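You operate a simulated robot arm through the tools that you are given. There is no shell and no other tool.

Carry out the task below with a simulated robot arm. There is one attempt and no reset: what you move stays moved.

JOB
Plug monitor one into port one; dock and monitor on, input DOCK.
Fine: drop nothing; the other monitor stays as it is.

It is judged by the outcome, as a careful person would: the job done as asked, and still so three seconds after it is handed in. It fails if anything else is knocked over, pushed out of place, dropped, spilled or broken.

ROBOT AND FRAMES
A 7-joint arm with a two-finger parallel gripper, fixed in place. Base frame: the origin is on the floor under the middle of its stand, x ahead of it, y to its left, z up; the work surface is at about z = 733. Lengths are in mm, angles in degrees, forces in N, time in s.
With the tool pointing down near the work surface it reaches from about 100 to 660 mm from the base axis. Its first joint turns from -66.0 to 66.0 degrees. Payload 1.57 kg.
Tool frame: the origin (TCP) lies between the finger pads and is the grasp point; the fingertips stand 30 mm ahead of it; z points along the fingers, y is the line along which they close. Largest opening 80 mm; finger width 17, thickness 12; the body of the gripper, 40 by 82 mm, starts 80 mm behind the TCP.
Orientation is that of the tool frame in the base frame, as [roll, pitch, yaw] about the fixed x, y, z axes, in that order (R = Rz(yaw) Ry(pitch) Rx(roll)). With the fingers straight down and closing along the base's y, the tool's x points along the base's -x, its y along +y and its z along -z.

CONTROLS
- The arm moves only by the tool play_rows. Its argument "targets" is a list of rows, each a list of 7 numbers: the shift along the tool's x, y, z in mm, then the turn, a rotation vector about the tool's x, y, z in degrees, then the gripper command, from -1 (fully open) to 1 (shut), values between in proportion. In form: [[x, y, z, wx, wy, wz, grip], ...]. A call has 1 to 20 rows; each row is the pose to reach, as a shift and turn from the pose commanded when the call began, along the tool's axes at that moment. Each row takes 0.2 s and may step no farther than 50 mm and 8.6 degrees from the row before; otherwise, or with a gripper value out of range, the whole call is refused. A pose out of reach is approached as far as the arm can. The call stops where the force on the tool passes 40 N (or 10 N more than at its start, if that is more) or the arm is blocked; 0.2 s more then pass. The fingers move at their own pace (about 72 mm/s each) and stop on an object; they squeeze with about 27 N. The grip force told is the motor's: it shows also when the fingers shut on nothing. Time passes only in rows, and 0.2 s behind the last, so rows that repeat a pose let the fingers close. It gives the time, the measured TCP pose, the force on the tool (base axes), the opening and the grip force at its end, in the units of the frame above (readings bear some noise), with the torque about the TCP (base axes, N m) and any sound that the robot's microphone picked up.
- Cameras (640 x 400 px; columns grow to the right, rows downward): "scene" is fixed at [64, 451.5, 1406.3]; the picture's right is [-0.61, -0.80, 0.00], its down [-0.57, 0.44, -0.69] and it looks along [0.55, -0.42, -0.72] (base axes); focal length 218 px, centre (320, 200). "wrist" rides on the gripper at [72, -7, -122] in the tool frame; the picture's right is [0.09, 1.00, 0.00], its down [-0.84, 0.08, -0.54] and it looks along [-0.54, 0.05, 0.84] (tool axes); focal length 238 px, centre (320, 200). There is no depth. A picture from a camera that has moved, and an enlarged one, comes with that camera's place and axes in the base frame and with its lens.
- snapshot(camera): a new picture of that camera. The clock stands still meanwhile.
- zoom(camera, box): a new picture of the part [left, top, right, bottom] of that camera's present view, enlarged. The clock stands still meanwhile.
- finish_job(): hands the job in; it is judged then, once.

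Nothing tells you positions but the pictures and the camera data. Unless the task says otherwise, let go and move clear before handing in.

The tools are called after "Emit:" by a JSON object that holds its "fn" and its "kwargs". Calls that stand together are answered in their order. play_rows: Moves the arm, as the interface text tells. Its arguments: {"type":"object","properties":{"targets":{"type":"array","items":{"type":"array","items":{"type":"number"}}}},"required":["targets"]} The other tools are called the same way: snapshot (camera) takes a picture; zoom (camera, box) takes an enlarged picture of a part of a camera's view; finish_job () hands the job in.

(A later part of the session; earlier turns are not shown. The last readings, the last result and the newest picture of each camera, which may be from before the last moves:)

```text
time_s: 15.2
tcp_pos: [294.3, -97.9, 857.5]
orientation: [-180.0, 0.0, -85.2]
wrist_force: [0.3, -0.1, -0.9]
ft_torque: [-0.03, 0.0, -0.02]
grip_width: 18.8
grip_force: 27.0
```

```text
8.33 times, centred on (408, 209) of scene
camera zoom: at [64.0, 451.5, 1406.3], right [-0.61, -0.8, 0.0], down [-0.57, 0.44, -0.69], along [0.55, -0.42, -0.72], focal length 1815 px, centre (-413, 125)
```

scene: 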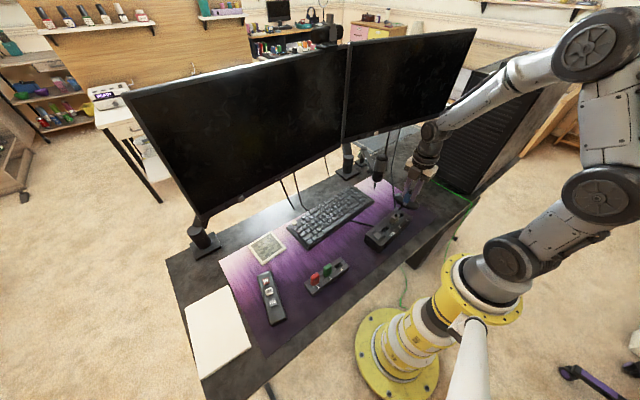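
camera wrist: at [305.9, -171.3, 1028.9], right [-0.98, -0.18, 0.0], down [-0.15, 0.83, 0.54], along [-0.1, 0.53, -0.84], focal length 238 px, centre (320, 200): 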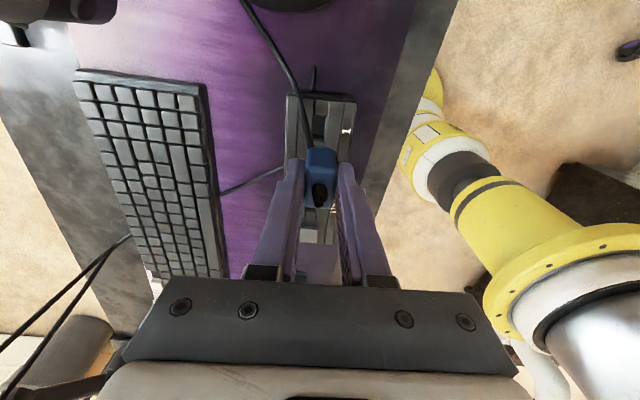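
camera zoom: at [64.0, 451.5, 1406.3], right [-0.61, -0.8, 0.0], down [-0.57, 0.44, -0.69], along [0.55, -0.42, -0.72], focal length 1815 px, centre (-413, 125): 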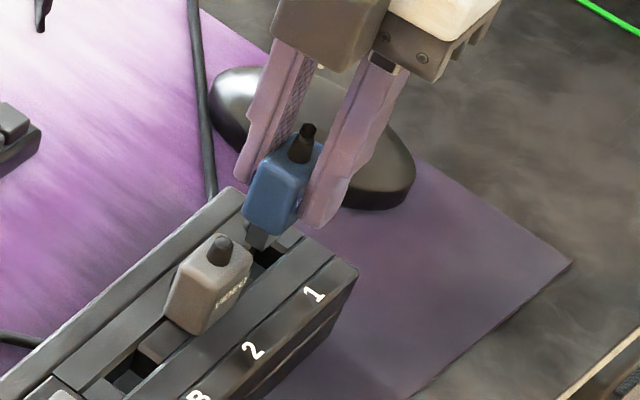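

The dock's yaw matches the tool's yaw and the tongue is nearly over the slot. I'll take a tighter look to fine-tune.

Emit:
{"fn": "zoom", "kwargs": {"camera": "wrist", "box": [304, 120, 344, 150]}}

Emit:
{"fn": "zoom", "kwargs": {"camera": "scene", "box": [394, 200, 426, 224]}}

```text
13.33 times, centred on (324, 135) of wrist
camera zoom: at [306.2, -170.0, 978.6], right [-0.98, -0.18, 0.0], down [-0.15, 0.83, 0.54], along [-0.09, 0.53, -0.84], focal length 3178 px, centre (267, 1067)
```

zoom: 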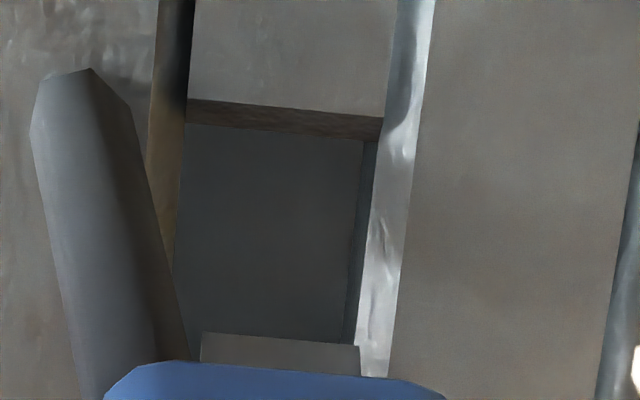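

```text
16.00 times, centred on (410, 212) of scene
camera zoom: at [64.0, 451.5, 1406.3], right [-0.61, -0.8, 0.0], down [-0.57, 0.44, -0.69], along [0.55, -0.42, -0.72], focal length 3486 px, centre (-1120, 8)
```

zoom: 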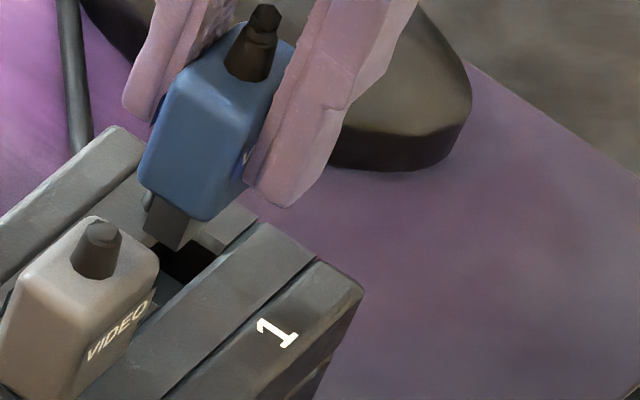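

The tongue lines up well across the slot. I'll hold still for a moment to see how much the position readings vary before fine-tuning along the slot.

Emit:
{"fn": "play_rows", "kwargs": {"targets": [[0, 0, 0, 0, 0, 0, 1]]}}

Emit:
{"fn": "play_rows", "kwargs": {"targets": [[0, 0, 0, 0, 0, 0, 1]]}}

Emit:
{"fn": "play_rows", "kwargs": {"targets": [[0, 0, 0, 0, 0, 0, 1]]}}

Emit:
{"fn": "zoom", "kwargs": {"camera": "wrist", "box": [288, 80, 368, 155]}}

```text
time_s: 15.6
tcp_pos: [294.5, -98.9, 856.7]
orientation: [-180.0, 0.0, -85.3]
wrist_force: [0.8, 0.2, 0.0]
ft_torque: [0.0, 0.01, 0.04]
grip_width: 18.7
grip_force: 27.2
```

```text
time_s: 16.0
tcp_pos: [294.4, -96.6, 857.1]
orientation: [-180.0, 0.1, -85.2]
wrist_force: [0.0, 0.0, -1.0]
ft_torque: [0.0, 0.01, 0.01]
grip_width: 18.9
grip_force: 26.5
```

```text
time_s: 16.4
tcp_pos: [294.6, -98.2, 857.7]
orientation: [180.0, 0.0, -85.2]
wrist_force: [0.1, 0.4, -0.2]
ft_torque: [0.0, 0.0, -0.01]
grip_width: 19.0
grip_force: 26.3
```

```text
5.33 times, centred on (328, 118) of wrist
camera zoom: at [306.2, -169.9, 978.7], right [-0.98, -0.18, 0.0], down [-0.15, 0.83, 0.54], along [-0.09, 0.53, -0.84], focal length 1271 px, centre (277, 640)
```

zoom: 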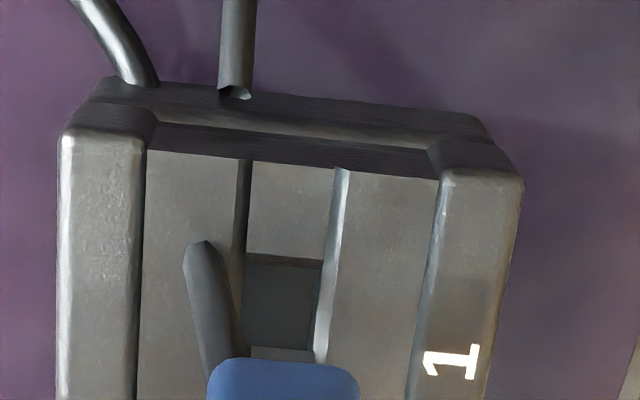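

Readings jitter by about 1 mm, but the camera pose is steady and shows the tool sitting about 2 mm too far to +y. I'll correct for that and lower 15 mm to a close hover.

Emit:
{"fn": "play_rows", "kwargs": {"targets": [[1.2, -0.3, 0, 0, 0, 0, 1], [2.4, -0.3, 5, 0, 0, 0, 1], [2.4, -0.3, 10, 0, 0, 0, 1], [2.4, -0.3, 15, 0, 0, 0, 1], [2.4, -0.3, 15, 0, 0, 0, 1], [2.4, -0.3, 15, 0, 0, 0, 1]]}}

Emit:
{"fn": "zoom", "kwargs": {"camera": "wrist", "box": [288, 80, 368, 155]}}

Emit:
{"fn": "zoom", "kwargs": {"camera": "wrist", "box": [304, 115, 344, 145]}}

Emit:
{"fn": "zoom", "kwargs": {"camera": "scene", "box": [394, 200, 426, 224]}}

```text
time_s: 17.8
tcp_pos: [294.5, -100.4, 842.3]
orientation: [180.0, -0.1, -85.2]
wrist_force: [-0.1, 0.0, -0.1]
ft_torque: [0.01, 0.0, 0.02]
grip_width: 18.7
grip_force: 26.5
```

```text
5.33 times, centred on (328, 118) of wrist
camera zoom: at [306.7, -173.0, 963.8], right [-0.98, -0.18, 0.0], down [-0.15, 0.83, 0.54], along [-0.1, 0.53, -0.84], focal length 1271 px, centre (277, 640)
```

zoom: 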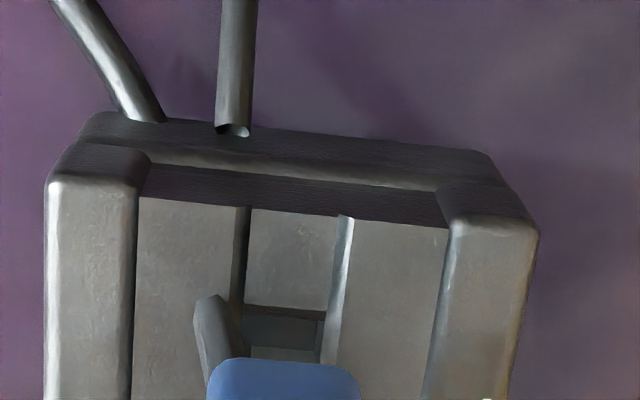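

```text
13.33 times, centred on (324, 130) of wrist
camera zoom: at [306.7, -173.0, 963.8], right [-0.98, -0.18, 0.0], down [-0.15, 0.83, 0.54], along [-0.1, 0.53, -0.84], focal length 3178 px, centre (267, 1133)
```

zoom: 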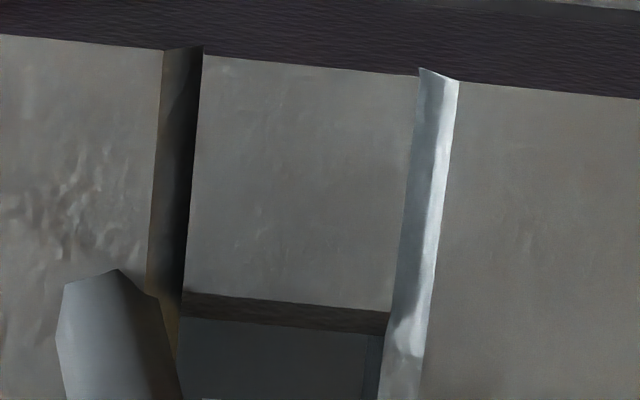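

```text
16.00 times, centred on (410, 212) of scene
camera zoom: at [64.0, 451.5, 1406.3], right [-0.61, -0.8, 0.0], down [-0.57, 0.44, -0.69], along [0.55, -0.42, -0.72], focal length 3486 px, centre (-1120, 8)
```

zoom: 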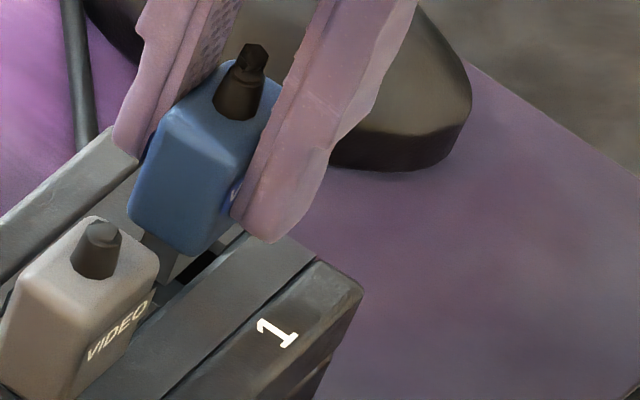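

The tongue is now only about 10 mm above the slot. I'll come down another 6 mm and compare the edges directly.

Emit:
{"fn": "play_rows", "kwargs": {"targets": [[0, 0, 3, 0, 0, 0, 1], [0, 0, 6, 0, 0, 0, 1], [0, 0, 6, 0, 0, 0, 1], [0, 0, 6, 0, 0, 0, 1]]}}

Emit:
{"fn": "zoom", "kwargs": {"camera": "wrist", "box": [304, 125, 344, 155]}}

Emit:
{"fn": "zoom", "kwargs": {"camera": "scene", "box": [394, 200, 426, 224]}}

```text
time_s: 18.8
tcp_pos: [294.1, -101.0, 837.1]
orientation: [-179.9, 0.0, -85.2]
wrist_force: [0.0, -1.1, -0.2]
ft_torque: [0.02, -0.02, 0.0]
grip_width: 18.6
grip_force: 26.5
```

```text
13.33 times, centred on (324, 140) of wrist
camera zoom: at [306.7, -172.9, 957.5], right [-0.98, -0.18, 0.0], down [-0.15, 0.83, 0.54], along [-0.1, 0.53, -0.84], focal length 3178 px, centre (267, 1000)
```

zoom: 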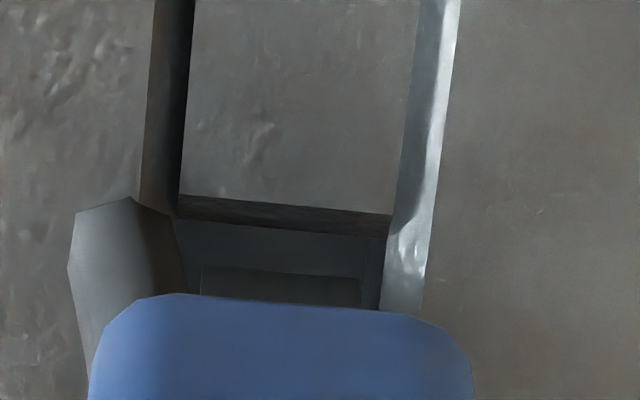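

```text
16.00 times, centred on (410, 212) of scene
camera zoom: at [64.0, 451.5, 1406.3], right [-0.61, -0.8, 0.0], down [-0.57, 0.44, -0.69], along [0.55, -0.42, -0.72], focal length 3486 px, centre (-1120, 8)
```

zoom: 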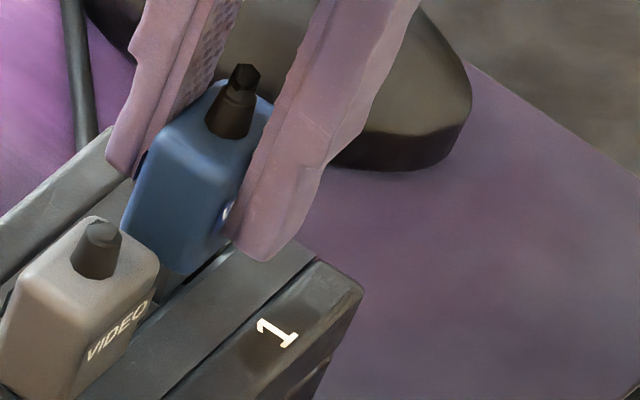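

The tongue sits inside the slot outline with similar margins on every side. I'll lower slowly and watch the force.

Emit:
{"fn": "play_rows", "kwargs": {"targets": [[0, 0, 1.5, 0, 0, 0, 1], [0, 0, 3, 0, 0, 0, 1], [0, 0, 4.5, 0, 0, 0, 1], [0, 0, 6, 0, 0, 0, 1], [0, 0, 7, 0, 0, 0, 1], [0, 0, 7, 0, 0, 0, 1]]}}

Emit:
{"fn": "zoom", "kwargs": {"camera": "wrist", "box": [304, 125, 344, 155]}}

Emit:
{"fn": "zoom", "kwargs": {"camera": "scene", "box": [394, 200, 426, 224]}}

```text
time_s: 20.2
tcp_pos: [294.4, -100.1, 830.2]
orientation: [180.0, -0.1, -85.2]
wrist_force: [-0.1, -0.3, -0.7]
ft_torque: [0.01, 0.0, -0.01]
grip_width: 18.9
grip_force: 26.7
```

```text
13.33 times, centred on (324, 140) of wrist
camera zoom: at [306.5, -172.7, 951.3], right [-0.98, -0.18, 0.0], down [-0.15, 0.83, 0.54], along [-0.09, 0.53, -0.84], focal length 3178 px, centre (267, 1000)
```

zoom: 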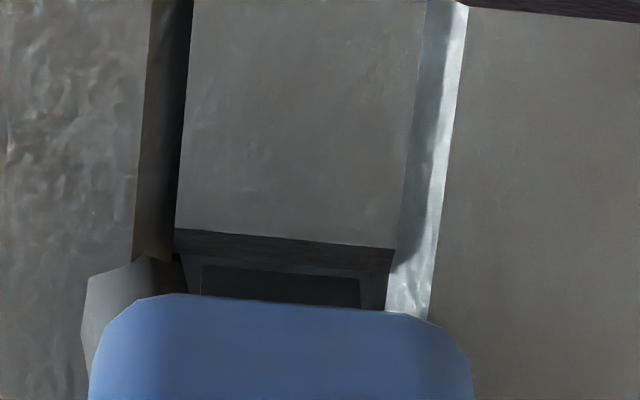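

```text
16.00 times, centred on (410, 212) of scene
camera zoom: at [64.0, 451.5, 1406.3], right [-0.61, -0.8, 0.0], down [-0.57, 0.44, -0.69], along [0.55, -0.42, -0.72], focal length 3486 px, centre (-1120, 8)
```

zoom: 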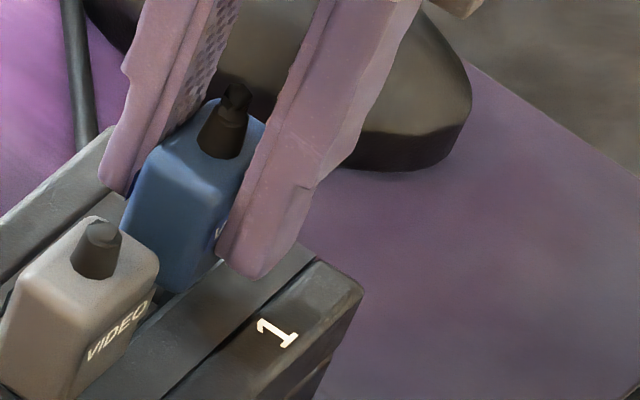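

There's no contact force and the tongue is entering cleanly. I'll continue down slowly towards seating.

Emit:
{"fn": "play_rows", "kwargs": {"targets": [[0, 0, 1.5, 0, 0, 0, 1], [0, 0, 3, 0, 0, 0, 1], [0, 0, 4.5, 0, 0, 0, 1], [0, 0, 6, 0, 0, 0, 1], [0, 0, 7, 0, 0, 0, 1], [0, 0, 7, 0, 0, 0, 1]]}}

Emit:
{"fn": "zoom", "kwargs": {"camera": "wrist", "box": [304, 125, 344, 155]}}

Emit:
{"fn": "zoom", "kwargs": {"camera": "scene", "box": [394, 200, 426, 224]}}

```text
time_s: 21.6
tcp_pos: [294.7, -100.0, 822.0]
orientation: [179.9, 0.0, -85.2]
wrist_force: [-7.3, 0.5, 18.6]
ft_torque: [0.06, 0.24, 0.03]
grip_width: 18.7
grip_force: 27.2
```

```text
13.33 times, centred on (324, 140) of wrist
camera zoom: at [306.9, -172.8, 944.5], right [-0.98, -0.18, 0.0], down [-0.15, 0.83, 0.54], along [-0.09, 0.53, -0.84], focal length 3178 px, centre (267, 1000)
```

zoom: 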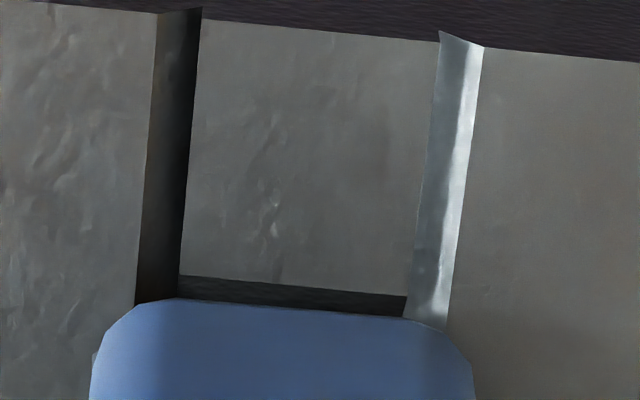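

```text
16.00 times, centred on (410, 212) of scene
camera zoom: at [63.7, 451.5, 1406.3], right [-0.61, -0.8, 0.0], down [-0.57, 0.44, -0.69], along [0.55, -0.42, -0.72], focal length 3486 px, centre (-1120, 8)
```

zoom: 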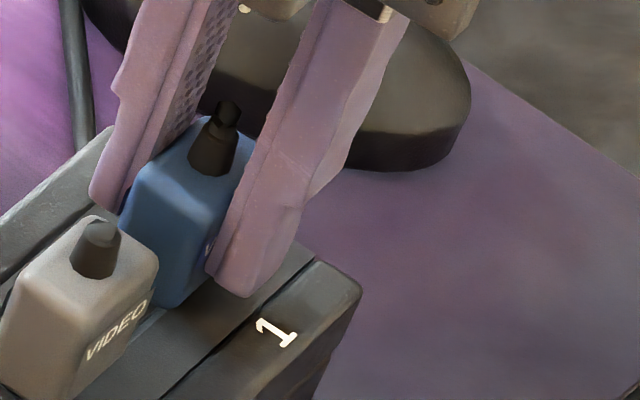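

Contact has begun, with about 18 N upward and a 7 N sideways push towards -x, and roughly 2–3 mm left to seat. I'll ease off a little, shift 0.5 mm towards -x and continue down.

Emit:
{"fn": "play_rows", "kwargs": {"targets": [[0, 0.3, -1.0, 0, 0, 0, 1], [0, 0.6, -1.0, 0, 0, 0, 1], [0, 0.6, 0, 0, 0, 0, 1], [0, 0.6, 0, 0, 0, 0, 1]]}}

```text
time_s: 22.6
tcp_pos: [294.8, -101.2, 822.4]
orientation: [-179.9, 0.0, -85.1]
wrist_force: [-2.4, 3.0, 16.7]
ft_torque: [0.15, 0.11, 0.05]
grip_width: 19.0
grip_force: 26.8
```

The sideways force dropped to about 2–3 N. I'll nudge slightly and push down in small steps.

Emit:
{"fn": "play_rows", "kwargs": {"targets": [[-0.3, 0.2, 0.5, 0, 0, 0, 1], [-0.3, 0.2, 1.0, 0, 0, 0, 1], [-0.3, 0.2, 1.0, 0, 0, 0, 1]]}}

Emit:
{"fn": "zoom", "kwargs": {"camera": "wrist", "box": [304, 125, 344, 155]}}

Emit:
{"fn": "zoom", "kwargs": {"camera": "scene", "box": [378, 195, 426, 231]}}

```text
time_s: 23.4
tcp_pos: [294.9, -100.9, 822.9]
orientation: [-179.9, -0.1, -85.3]
wrist_force: [-0.7, -3.0, 18.5]
ft_torque: [-0.1, 0.04, 0.0]
grip_width: 18.9
grip_force: 26.9
```

```text
13.33 times, centred on (324, 140) of wrist
camera zoom: at [306.2, -172.9, 943.8], right [-0.98, -0.18, 0.0], down [-0.15, 0.83, 0.54], along [-0.09, 0.53, -0.84], focal length 3178 px, centre (267, 1000)
```

zoom: 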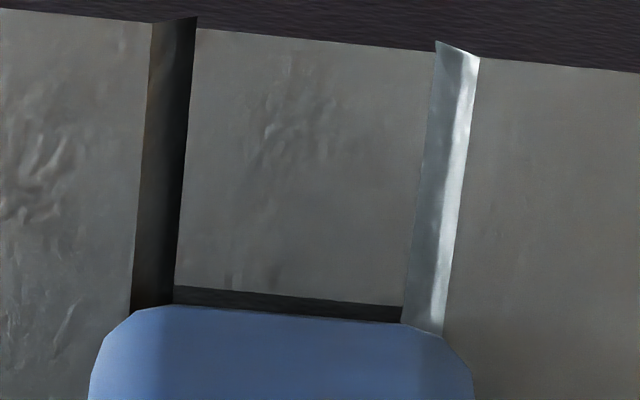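

```text
11.11 times, centred on (402, 213) of scene
camera zoom: at [63.8, 451.4, 1406.3], right [-0.61, -0.8, 0.0], down [-0.57, 0.44, -0.69], along [0.55, -0.42, -0.72], focal length 2420 px, centre (-591, 56)
```

zoom: 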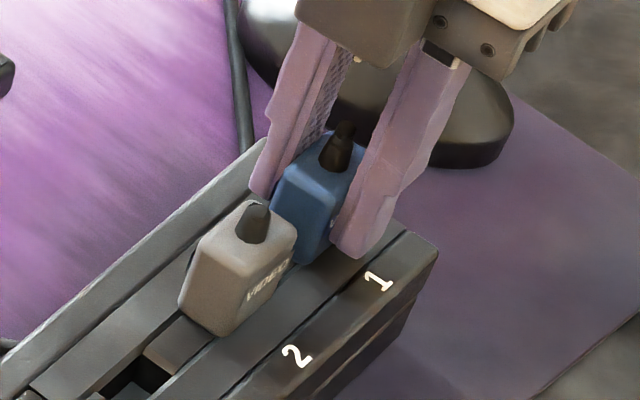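

The lateral forces are small now and vertical is about 18 N, which looks like normal insertion resistance. I'll keep pushing in small steps.

Emit:
{"fn": "play_rows", "kwargs": {"targets": [[0.1, 0, 0.7, 0, 0, 0, 1], [0.1, 0, 1.4, 0, 0, 0, 1], [0.1, 0, 2.1, 0, 0, 0, 1], [0.1, 0, 2.1, 0, 0, 0, 1]]}}

Emit:
{"fn": "zoom", "kwargs": {"camera": "wrist", "box": [304, 125, 344, 155]}}

Emit:
{"fn": "zoom", "kwargs": {"camera": "scene", "box": [378, 195, 426, 231]}}

```text
time_s: 24.4
tcp_pos: [294.8, -100.4, 820.6]
orientation: [-179.9, -0.1, -85.2]
wrist_force: [3.9, -0.9, 18.1]
ft_torque: [-0.01, -0.12, -0.03]
grip_width: 19.0
grip_force: 27.2
```

```text
13.33 times, centred on (324, 140) of wrist
camera zoom: at [306.3, -172.5, 941.2], right [-0.98, -0.18, 0.0], down [-0.15, 0.83, 0.54], along [-0.09, 0.53, -0.84], focal length 3178 px, centre (267, 1000)
```

zoom: 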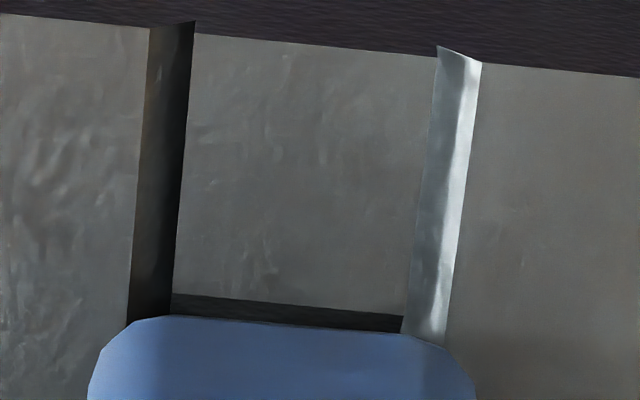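

```text
11.11 times, centred on (402, 213) of scene
camera zoom: at [63.9, 451.5, 1406.3], right [-0.61, -0.8, 0.0], down [-0.57, 0.44, -0.69], along [0.55, -0.42, -0.72], focal length 2420 px, centre (-591, 56)
```

zoom: 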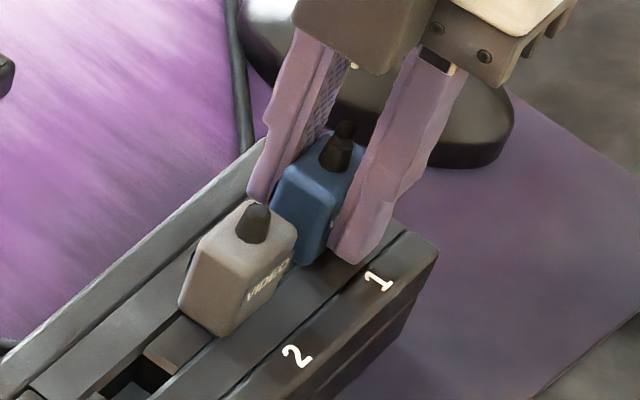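

The fingers are now slipping on the plug rather than driving it, and it looks level with the grey plug, so it may be bottomed out. I'll relax the push, open the fingers and lift clear to inspect.

Emit:
{"fn": "play_rows", "kwargs": {"targets": [[0, 0, -1.5, 0, 0, 0, 1], [0, 0, -1.7, 0, 0, 0, 0.4], [0, 0, -1.7, 0, 0, 0, 0], [0, 0, -1.7, 0, 0, 0, 0], [0, 0, -12, 0, 0, 0, 0], [0, 0, -30, 0, 0, 0, 0], [0, 0, -50, 0, 0, 0, 0], [0, 0, -75, 0, 0, 0, 0], [0, 0, -100, 0, 0, 0, 0]]}}

Emit:
{"fn": "zoom", "kwargs": {"camera": "wrist", "box": [260, 50, 380, 170]}}

Emit:
{"fn": "zoom", "kwargs": {"camera": "scene", "box": [378, 195, 426, 231]}}

Emit:
{"fn": "snapshot", "kwargs": {"camera": "scene"}}

```text
time_s: 26.4
tcp_pos: [294.1, -99.6, 921.2]
orientation: [-180.0, 0.0, -85.2]
wrist_force: [-0.1, -0.2, 0.3]
ft_torque: [0.0, 0.02, 0.0]
grip_width: 40.1
grip_force: 0.0
```

```text
3.33 times, centred on (320, 110) of wrist
camera zoom: at [306.0, -172.1, 1042.7], right [-0.98, -0.18, 0.0], down [-0.15, 0.83, 0.54], along [-0.09, 0.53, -0.84], focal length 794 px, centre (320, 500)
```

zoom: 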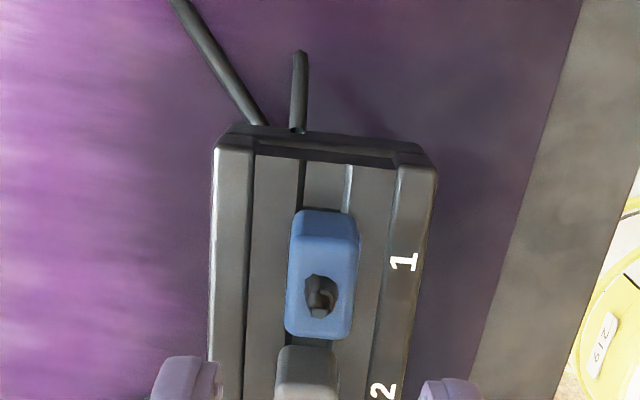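

```text
11.11 times, centred on (402, 213) of scene
camera zoom: at [64.0, 451.5, 1406.3], right [-0.61, -0.8, 0.0], down [-0.57, 0.44, -0.69], along [0.55, -0.42, -0.72], focal length 2420 px, centre (-591, 56)
```

zoom: 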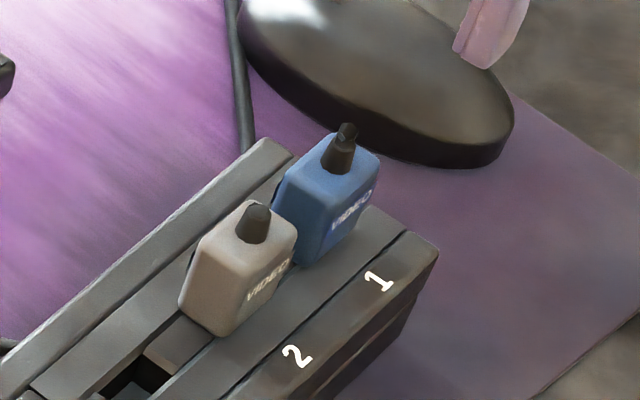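

```text
taken
```

scene: 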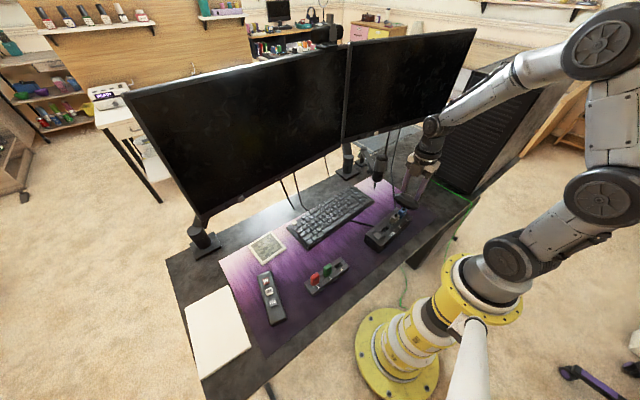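

The plug stands in port 1 on its own. I'll compare its height with the grey plug's more closely to be sure it is fully seated.

Emit:
{"fn": "zoom", "kwargs": {"camera": "scene", "box": [388, 200, 412, 224]}}

Emit:
{"fn": "zoom", "kwargs": {"camera": "wrist", "box": [296, 105, 344, 177]}}

```text
16.00 times, centred on (400, 212) of scene
camera zoom: at [64.0, 451.5, 1406.3], right [-0.61, -0.8, 0.0], down [-0.57, 0.44, -0.69], along [0.55, -0.42, -0.72], focal length 3486 px, centre (-960, 8)
```

zoom: 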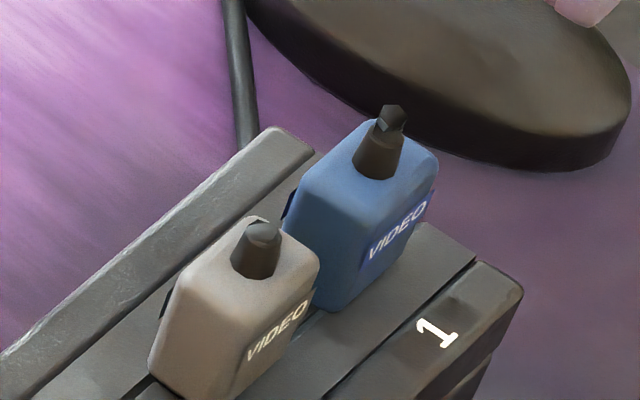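

```text
5.56 times, centred on (320, 141) of wrist
camera zoom: at [306.0, -172.1, 1042.7], right [-0.98, -0.18, 0.0], down [-0.15, 0.83, 0.54], along [-0.09, 0.53, -0.84], focal length 1324 px, centre (320, 528)
```

zoom: 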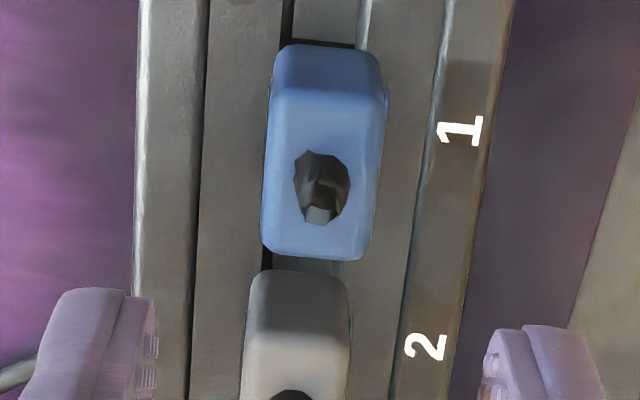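

I'll take one more crop that includes the bottoms of both plugs to compare seating depth directly.

Emit:
{"fn": "zoom", "kwargs": {"camera": "scene", "box": [386, 210, 404, 230]}}

Emit:
{"fn": "zoom", "kwargs": {"camera": "scene", "box": [396, 202, 414, 222]}}

```text
16.00 times, centred on (395, 220) of scene
camera zoom: at [64.0, 451.5, 1406.3], right [-0.61, -0.8, 0.0], down [-0.57, 0.44, -0.69], along [0.55, -0.42, -0.72], focal length 3486 px, centre (-880, -120)
```

zoom: 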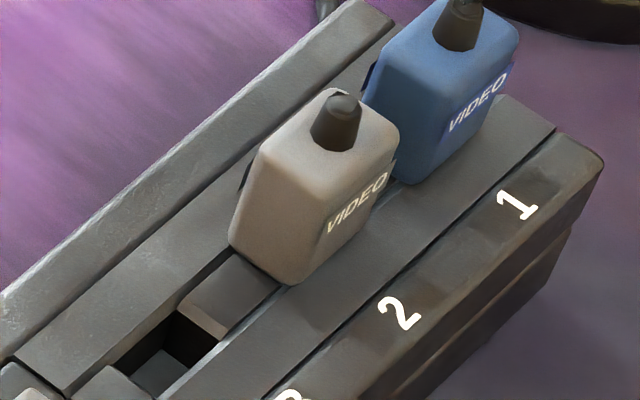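

```text
16.00 times, centred on (405, 212) of scene
camera zoom: at [64.0, 451.5, 1406.3], right [-0.61, -0.8, 0.0], down [-0.57, 0.44, -0.69], along [0.55, -0.42, -0.72], focal length 3486 px, centre (-1040, 8)
```

zoom: 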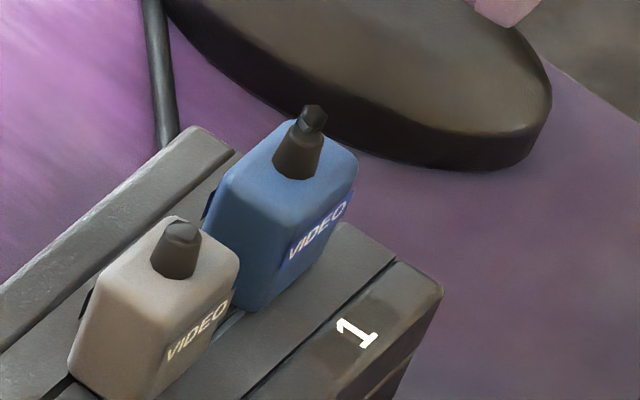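

The geometry relative to the labels and the grey plug shows the blue plug is level with its neighbour. Next is the dock's power button at about (284, 40), so I'll close the fingers and move to where the wrist camera can see it.

Emit:
{"fn": "play_rows", "kwargs": {"targets": [[-25, -3, 0, 0, 0, 0, 1], [-50, -6, 10, 0, 0, 0, 1], [-75.6, -8.4, 25, 0, 0, 0, 1], [-75.6, -8.4, 43, 0, 0, 0, 1], [-75.6, -8.4, 43, 0, 0, 0, 1]]}}

Emit:
{"fn": "snapshot", "kwargs": {"camera": "wrist"}}

Emit:
{"fn": "zoom", "kwargs": {"camera": "wrist", "box": [270, 100, 390, 220]}}

Emit:
{"fn": "zoom", "kwargs": {"camera": "scene", "box": [360, 215, 410, 255]}}

```text
time_s: 27.6
tcp_pos: [296.8, -23.5, 878.1]
orientation: [179.9, 0.0, -85.3]
wrist_force: [0.5, 0.9, -0.3]
ft_torque: [0.02, 0.02, -0.01]
grip_width: 0.0
grip_force: 21.0
```

```text
taken
camera wrist: at [309.0, -97.4, 998.4], right [-0.98, -0.18, 0.0], down [-0.15, 0.83, 0.54], along [-0.09, 0.53, -0.84], focal length 238 px, centre (320, 200)
```

wrist: 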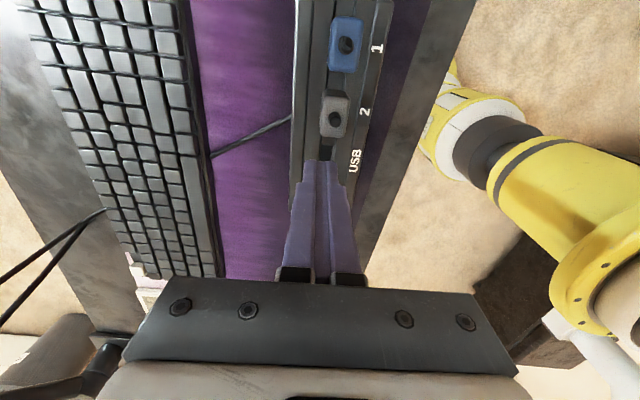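

```text
3.33 times, centred on (330, 160) of wrist
camera zoom: at [309.0, -97.4, 998.4], right [-0.98, -0.18, 0.0], down [-0.15, 0.83, 0.54], along [-0.09, 0.53, -0.84], focal length 794 px, centre (287, 333)
```

zoom: 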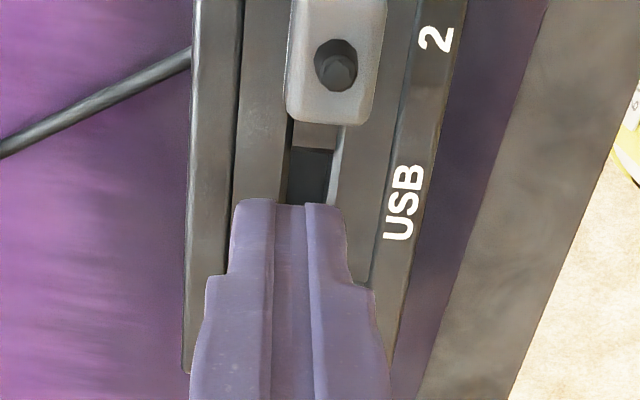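

```text
10.00 times, centred on (385, 235) of scene
camera zoom: at [64.0, 451.5, 1406.3], right [-0.61, -0.8, 0.0], down [-0.57, 0.44, -0.69], along [0.55, -0.42, -0.72], focal length 2178 px, centre (-330, -150)
```

zoom: 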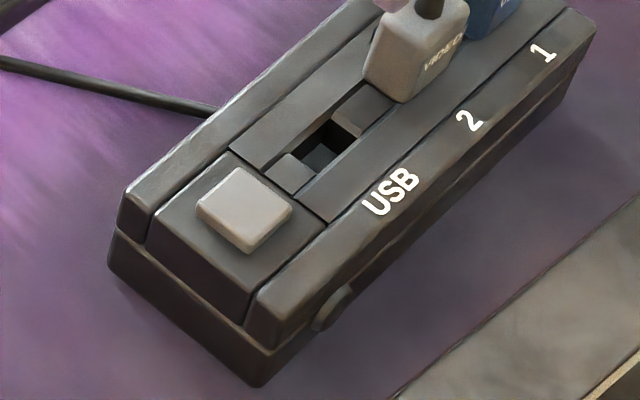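

The power button is the raised grey square at the +y end of the dock, centred near (285, 36.5). I'll position the closed fingers above it and check before pressing.

Emit:
{"fn": "play_rows", "kwargs": {"targets": [[-21, 1.8, 0, 0, 0, 0, 1], [-42, 3.5, 0, 0, 0, 0, 1], [-62.9, 5.25, 0, 0, 0, 0, 1], [-62.9, 5.25, 20, 0, 0, 0, 1], [-62.9, 5.25, 40, 0, 0, 0, 1], [-62.9, 5.25, 40, 0, 0, 0, 1]]}}

Emit:
{"fn": "zoom", "kwargs": {"camera": "scene", "box": [350, 205, 410, 250]}}

Emit:
{"fn": "zoom", "kwargs": {"camera": "wrist", "box": [260, 40, 400, 180]}}

```text
time_s: 29.0
tcp_pos: [284.4, 37.7, 836.7]
orientation: [179.9, 0.0, -85.2]
wrist_force: [-0.3, -0.8, 0.1]
ft_torque: [-0.02, -0.03, 0.02]
grip_width: 0.1
grip_force: 20.9
```

```text
8.89 times, centred on (380, 228) of scene
camera zoom: at [64.0, 451.5, 1406.3], right [-0.61, -0.8, 0.0], down [-0.57, 0.44, -0.69], along [0.55, -0.42, -0.72], focal length 1936 px, centre (-213, -44)
```

zoom: 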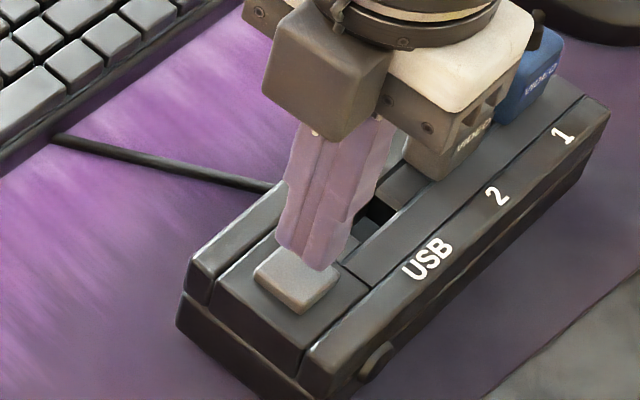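

```text
2.86 times, centred on (330, 110) of wrist
camera zoom: at [296.1, -34.6, 957.7], right [-0.98, -0.18, 0.0], down [-0.15, 0.83, 0.54], along [-0.1, 0.53, -0.84], focal length 681 px, centre (291, 457)
```

zoom: 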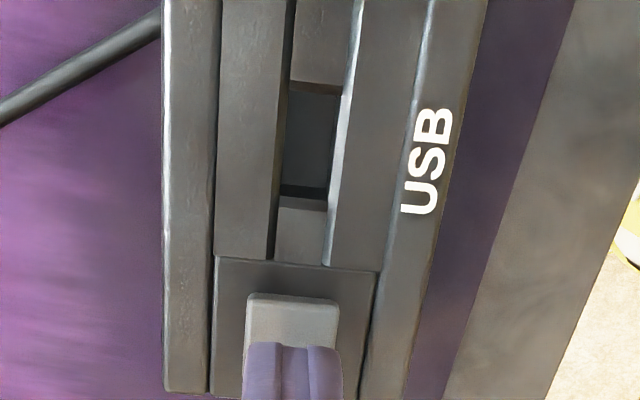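

The finger is just above the button. I'll shift 2 mm to centre it and press down gently in small steps.

Emit:
{"fn": "play_rows", "kwargs": {"targets": [[2, -0.5, 6, 0, 0, 0, 1], [2, -0.5, 12, 0, 0, 0, 1], [2, -0.5, 14, 0, 0, 0, 1], [2, -0.5, 16, 0, 0, 0, 1], [2, -0.5, 17, 0, 0, 0, 1], [2, -0.5, 18, 0, 0, 0, 1]]}}

Emit:
{"fn": "zoom", "kwargs": {"camera": "scene", "box": [350, 205, 410, 250]}}

```text
time_s: 30.4
tcp_pos: [286.3, 37.9, 816.9]
orientation: [-180.0, -0.1, -85.1]
wrist_force: [-1.8, -2.3, 8.0]
ft_torque: [-0.08, 0.07, -0.04]
grip_width: 0.0
grip_force: 21.2
heard: click
```

```text
8.89 times, centred on (380, 228) of scene
camera zoom: at [63.9, 451.4, 1406.3], right [-0.61, -0.8, 0.0], down [-0.57, 0.44, -0.69], along [0.55, -0.42, -0.72], focal length 1936 px, centre (-213, -44)
```

zoom: 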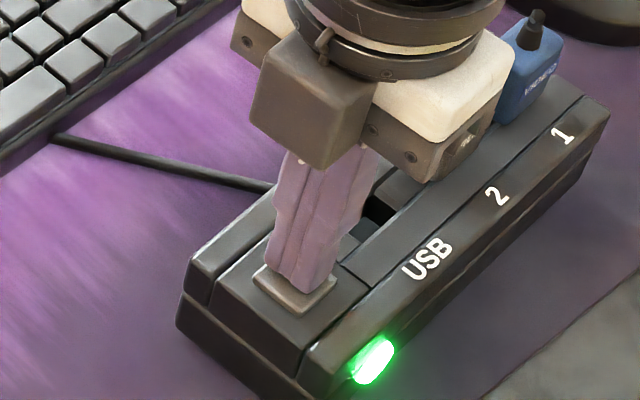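

The button clicked and the dock's LED is green, so the dock is on. I'll lift straight off and confirm the LED stays on.

Emit:
{"fn": "play_rows", "kwargs": {"targets": [[0, 0, -4, 0, 0, 0, 1], [0, 0, -15, 0, 0, 0, 1], [0, 0, -40, 0, 0, 0, 1], [0, 0, -75, 0, 0, 0, 1], [0, 0, -110, 0, 0, 0, 1]]}}

Emit:
{"fn": "snapshot", "kwargs": {"camera": "scene"}}

Emit:
{"fn": "zoom", "kwargs": {"camera": "scene", "box": [360, 195, 430, 255]}}

Emit:
{"fn": "zoom", "kwargs": {"camera": "scene", "box": [340, 110, 440, 170]}}

```text
time_s: 31.6
tcp_pos: [285.1, 37.6, 927.1]
orientation: [-180.0, 0.0, -85.2]
wrist_force: [-0.1, 0.2, 0.9]
ft_torque: [-0.01, 0.01, -0.02]
grip_width: 0.0
grip_force: 21.3
```

```text
taken
```

scene: 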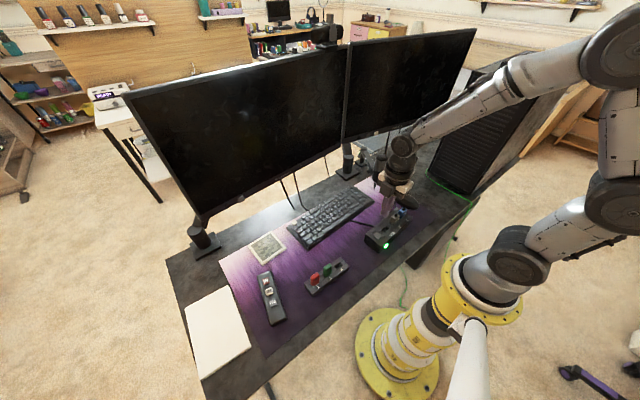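

```text
6.67 times, centred on (395, 225) of scene
camera zoom: at [64.0, 451.5, 1406.3], right [-0.61, -0.8, 0.0], down [-0.57, 0.44, -0.69], along [0.55, -0.42, -0.72], focal length 1452 px, centre (-180, 33)
```

zoom: 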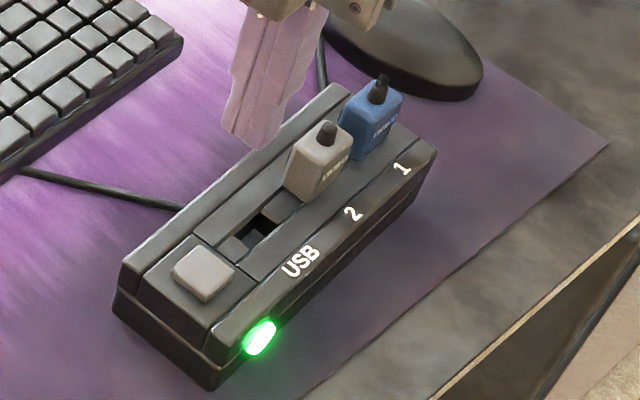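

```text
6.40 times, centred on (390, 140) of scene
camera zoom: at [64.0, 451.5, 1406.3], right [-0.61, -0.8, 0.0], down [-0.57, 0.44, -0.69], along [0.55, -0.42, -0.72], focal length 1394 px, centre (-128, 584)
```

zoom: 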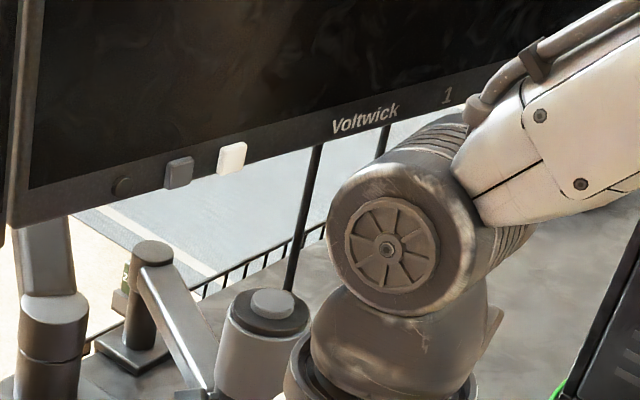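

The dock is on and both plugs are in place. The Voltwick's buttons sit at about x = 565, z = 962, facing slightly towards +y, so I'll raise the arm and turn the wrist back to prepare for a tilted forward view.

Emit:
{"fn": "play_rows", "kwargs": {"targets": [[3, -1, -7, 0, 0, 8.1, 1], [6, -2, -14, 0, 0, 16.2, 1], [9, -3, -21, 0, 0, 24.3, 1], [12, -4, -28, 0, 0, 32.4, 1], [15, -5, -35, 0, 0, 40.5, 1], [18, -6, -42, 0, 0, 48.6, 1], [21, -7, -49, 0, 0, 56.7, 1], [24, -8, -56, 0, 0, 64.8, 1], [27, -9, -63, 0, 0, 72.9, 1], [30, -10, -70, 0, 0, 81, 1], [33, -11, -77, 0, 0, 89.1, 1], [36, -11.5, -80, 0, 0, 97.2, 1], [38, -12, -83, 0, 0, 105.3, 1]]}}

```text
time_s: 34.4
tcp_pos: [301.6, -1.3, 1011.2]
orientation: [180.0, 0.0, 169.3]
wrist_force: [-0.4, 1.0, 0.0]
ft_torque: [-0.03, -0.01, 0.0]
grip_width: 0.2
grip_force: 21.1
```

The wrist is turned. Now I'll tilt the tool 45° forward and move to a stand-off in front of the Voltwick's buttons for a look.

Emit:
{"fn": "play_rows", "kwargs": {"targets": [[-27, -19.5, 0, 0, -7.5, 0, 1], [-54, -39, 0, 0, -15, 0, 1], [-81, -58.5, 0, 0, -22.5, 0, 1], [-108, -78, 0, 0, -30, 0, 1], [-136, -98, 0, 0, -37.5, 0, 1], [-163, -117.2, 0, 0, -45, 0, 1], [-163, -117.2, 0, 0, -45, 0, 1]]}}

Emit:
{"fn": "snapshot", "kwargs": {"camera": "wrist"}}

Emit:
{"fn": "snapshot", "kwargs": {"camera": "scene"}}

```text
time_s: 36.0
tcp_pos: [442.1, -146.1, 1011.4]
orientation: [-179.9, 45.2, 169.4]
wrist_force: [0.5, -0.2, 0.8]
ft_torque: [-0.03, -0.01, -0.01]
grip_width: 0.0
grip_force: 21.8
```

```text
taken
camera wrist: at [304.3, -128.9, 1045.9], right [0.12, 0.99, -0.07], down [0.22, 0.04, 0.98], along [0.97, -0.13, -0.21], focal length 238 px, centre (320, 200)
```

wrist: 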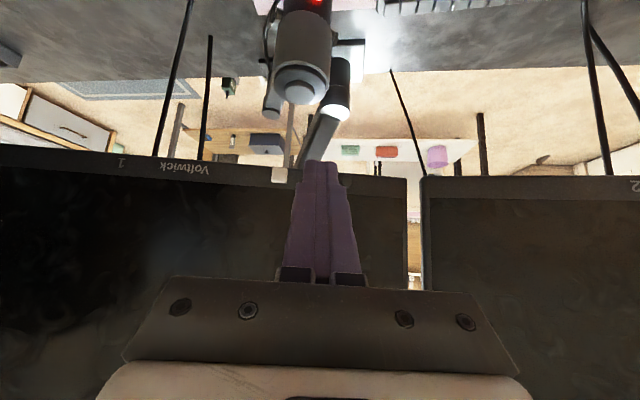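

```text
taken
```

scene: 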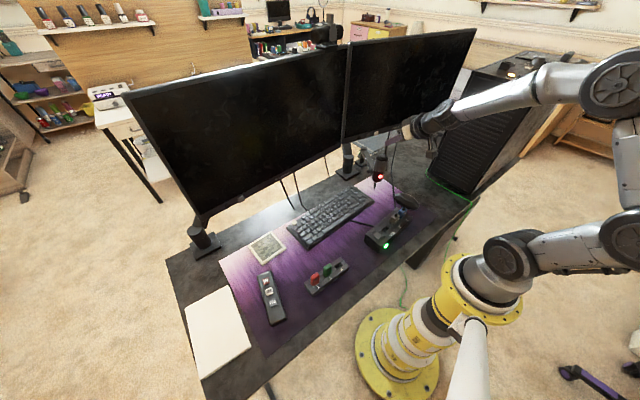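

I can see the Voltwick's bezel upside down in the wrist view, and the mic shows a red light now that the dock is powered. I'll zoom in on the buttons and the mic.

Emit:
{"fn": "zoom", "kwargs": {"camera": "wrist", "box": [230, 130, 430, 230]}}

Emit:
{"fn": "zoom", "kwargs": {"camera": "scene", "box": [350, 110, 430, 190]}}

Emit:
{"fn": "zoom", "kwargs": {"camera": "wrist", "box": [260, 0, 400, 120]}}

```text
3.20 times, centred on (330, 180) of wrist
camera zoom: at [304.3, -128.9, 1045.9], right [0.12, 0.99, -0.07], down [0.22, 0.04, 0.98], along [0.97, -0.13, -0.21], focal length 763 px, centre (288, 264)
```

zoom: 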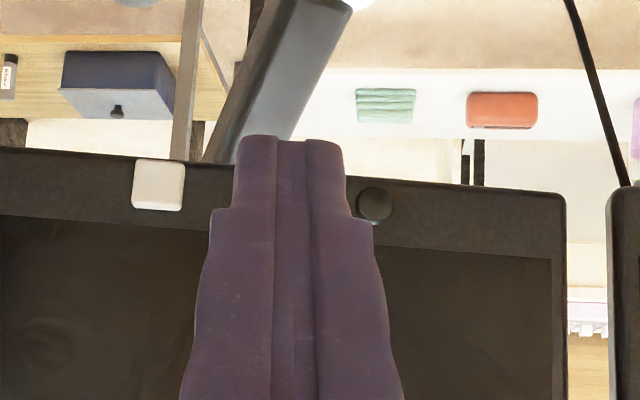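

```text
5.00 times, centred on (390, 150) of scene
camera zoom: at [64.0, 451.4, 1406.3], right [-0.61, -0.8, 0.0], down [-0.57, 0.44, -0.69], along [0.55, -0.42, -0.72], focal length 1089 px, centre (-30, 450)
```

zoom: 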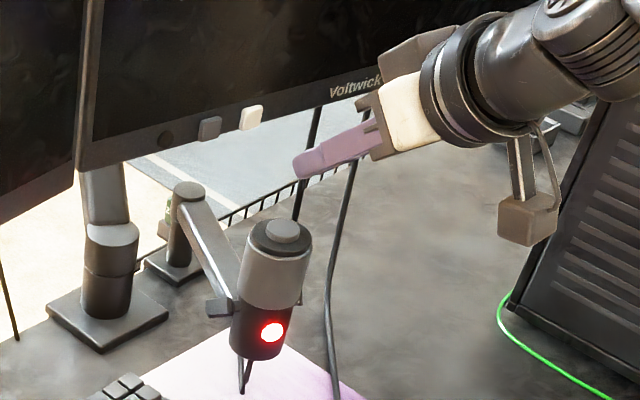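

```text
3.33 times, centred on (330, 60) of wrist
camera zoom: at [304.3, -128.9, 1045.9], right [0.12, 0.99, -0.07], down [0.22, 0.04, 0.98], along [0.97, -0.13, -0.21], focal length 794 px, centre (287, 667)
```

zoom: 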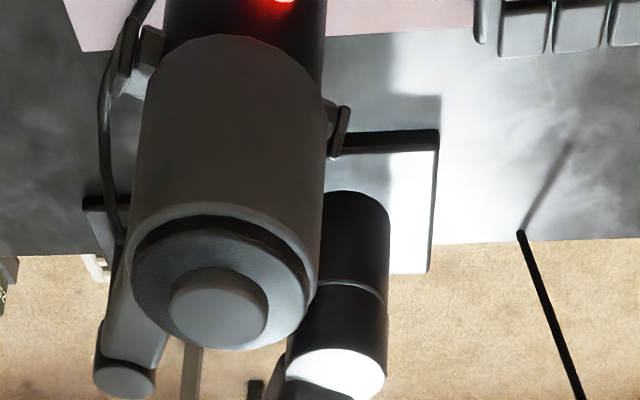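

The mic top is at about (483, -177, 911), well below my path. The grey power button is at about (571, -172, 961) and the white one at (564, -213, 960), so I'll move to 25 mm in front of the grey button.

Emit:
{"fn": "play_rows", "kwargs": {"targets": [[-11, -0.3, 27, 0, 0, 0, 1], [-22, -0.6, 54, 0, 0, 0, 1], [-32.7, -1, 81.5, 0, 0, 0, 1], [-32.7, -1, 81.5, 0, 0, 0, 1]]}}

Emit:
{"fn": "snapshot", "kwargs": {"camera": "wrist"}}

Emit:
{"fn": "zoom", "kwargs": {"camera": "wrist", "box": [230, 100, 430, 220]}}

Emit:
{"fn": "zoom", "kwargs": {"camera": "scene", "box": [350, 110, 430, 190]}}

```text
time_s: 37.0
tcp_pos: [520.7, -160.2, 977.0]
orientation: [180.0, 45.0, 169.5]
wrist_force: [0.3, -0.7, 0.1]
ft_torque: [0.0, -0.02, 0.0]
grip_width: 0.1
grip_force: 21.4
```

```text
taken
camera wrist: at [384.1, -142.7, 1010.8], right [0.12, 0.99, -0.07], down [0.22, 0.04, 0.97], along [0.97, -0.13, -0.21], focal length 238 px, centre (320, 200)
```

wrist: 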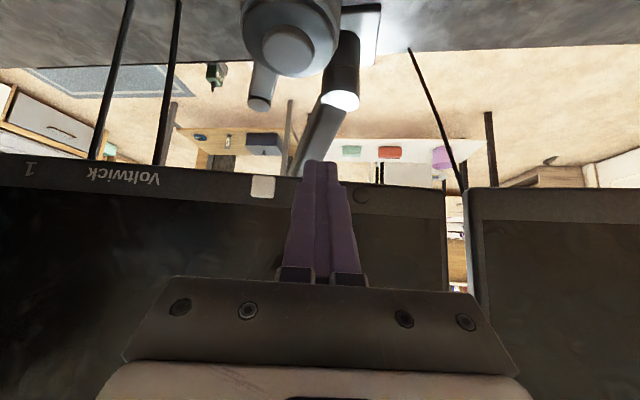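

```text
3.20 times, centred on (330, 160) of wrist
camera zoom: at [384.1, -142.7, 1010.8], right [0.12, 0.99, -0.07], down [0.22, 0.04, 0.97], along [0.97, -0.13, -0.21], focal length 763 px, centre (288, 328)
```

zoom: 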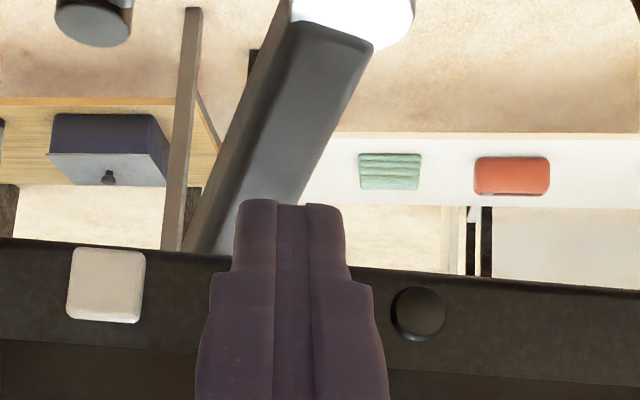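

```text
5.00 times, centred on (390, 150) of scene
camera zoom: at [64.0, 451.5, 1406.3], right [-0.61, -0.8, 0.0], down [-0.57, 0.44, -0.69], along [0.55, -0.42, -0.72], focal length 1089 px, centre (-30, 450)
```

zoom: 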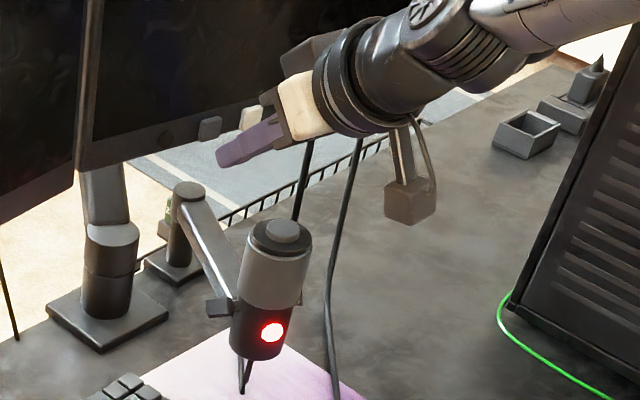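

The tip is about 25 mm in front of the grey button, needing roughly 2 mm sideways. I'll advance straight forward in small steps and listen for a click.

Emit:
{"fn": "play_rows", "kwargs": {"targets": [[-5.7, -2, 5.7, 0, 0, 0, 1], [-11.3, -2, 11.3, 0, 0, 0, 1], [-14.1, -2, 14.1, 0, 0, 0, 1], [-15.5, -2, 15.5, 0, 0, 0, 1], [-16.3, -2, 16.3, 0, 0, 0, 1], [-17, -2, 17, 0, 0, 0, 1]]}}

Emit:
{"fn": "zoom", "kwargs": {"camera": "scene", "box": [350, 110, 400, 160]}}

Emit:
{"fn": "zoom", "kwargs": {"camera": "wrist", "box": [230, 100, 430, 220]}}

```text
time_s: 38.4
tcp_pos: [543.5, -166.4, 977.3]
orientation: [179.9, 45.0, 169.6]
wrist_force: [-1.5, 0.5, 0.1]
ft_torque: [0.03, 0.02, 0.01]
grip_width: 0.0
grip_force: 21.1
heard: click
```

```text
8.00 times, centred on (375, 135) of scene
camera zoom: at [63.9, 451.5, 1406.3], right [-0.61, -0.8, 0.0], down [-0.57, 0.44, -0.69], along [0.55, -0.42, -0.72], focal length 1743 px, centre (-120, 720)
```

zoom: 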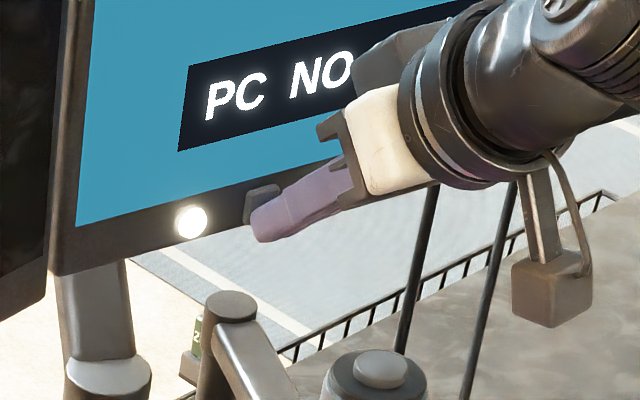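

```text
3.20 times, centred on (330, 160) of wrist
camera zoom: at [406.1, -149.9, 1012.2], right [0.12, 0.99, -0.06], down [0.22, 0.04, 0.97], along [0.97, -0.13, -0.21], focal length 763 px, centre (288, 328)
```

zoom: 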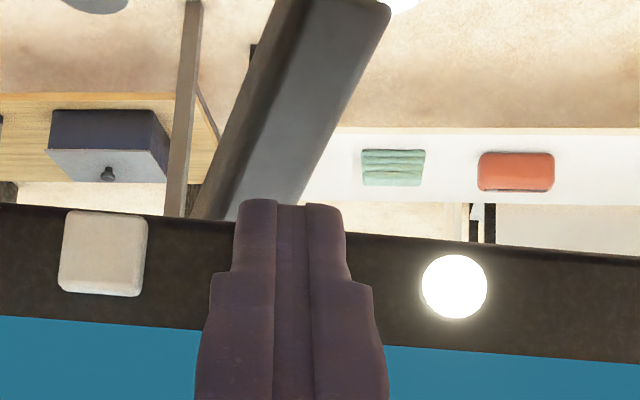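

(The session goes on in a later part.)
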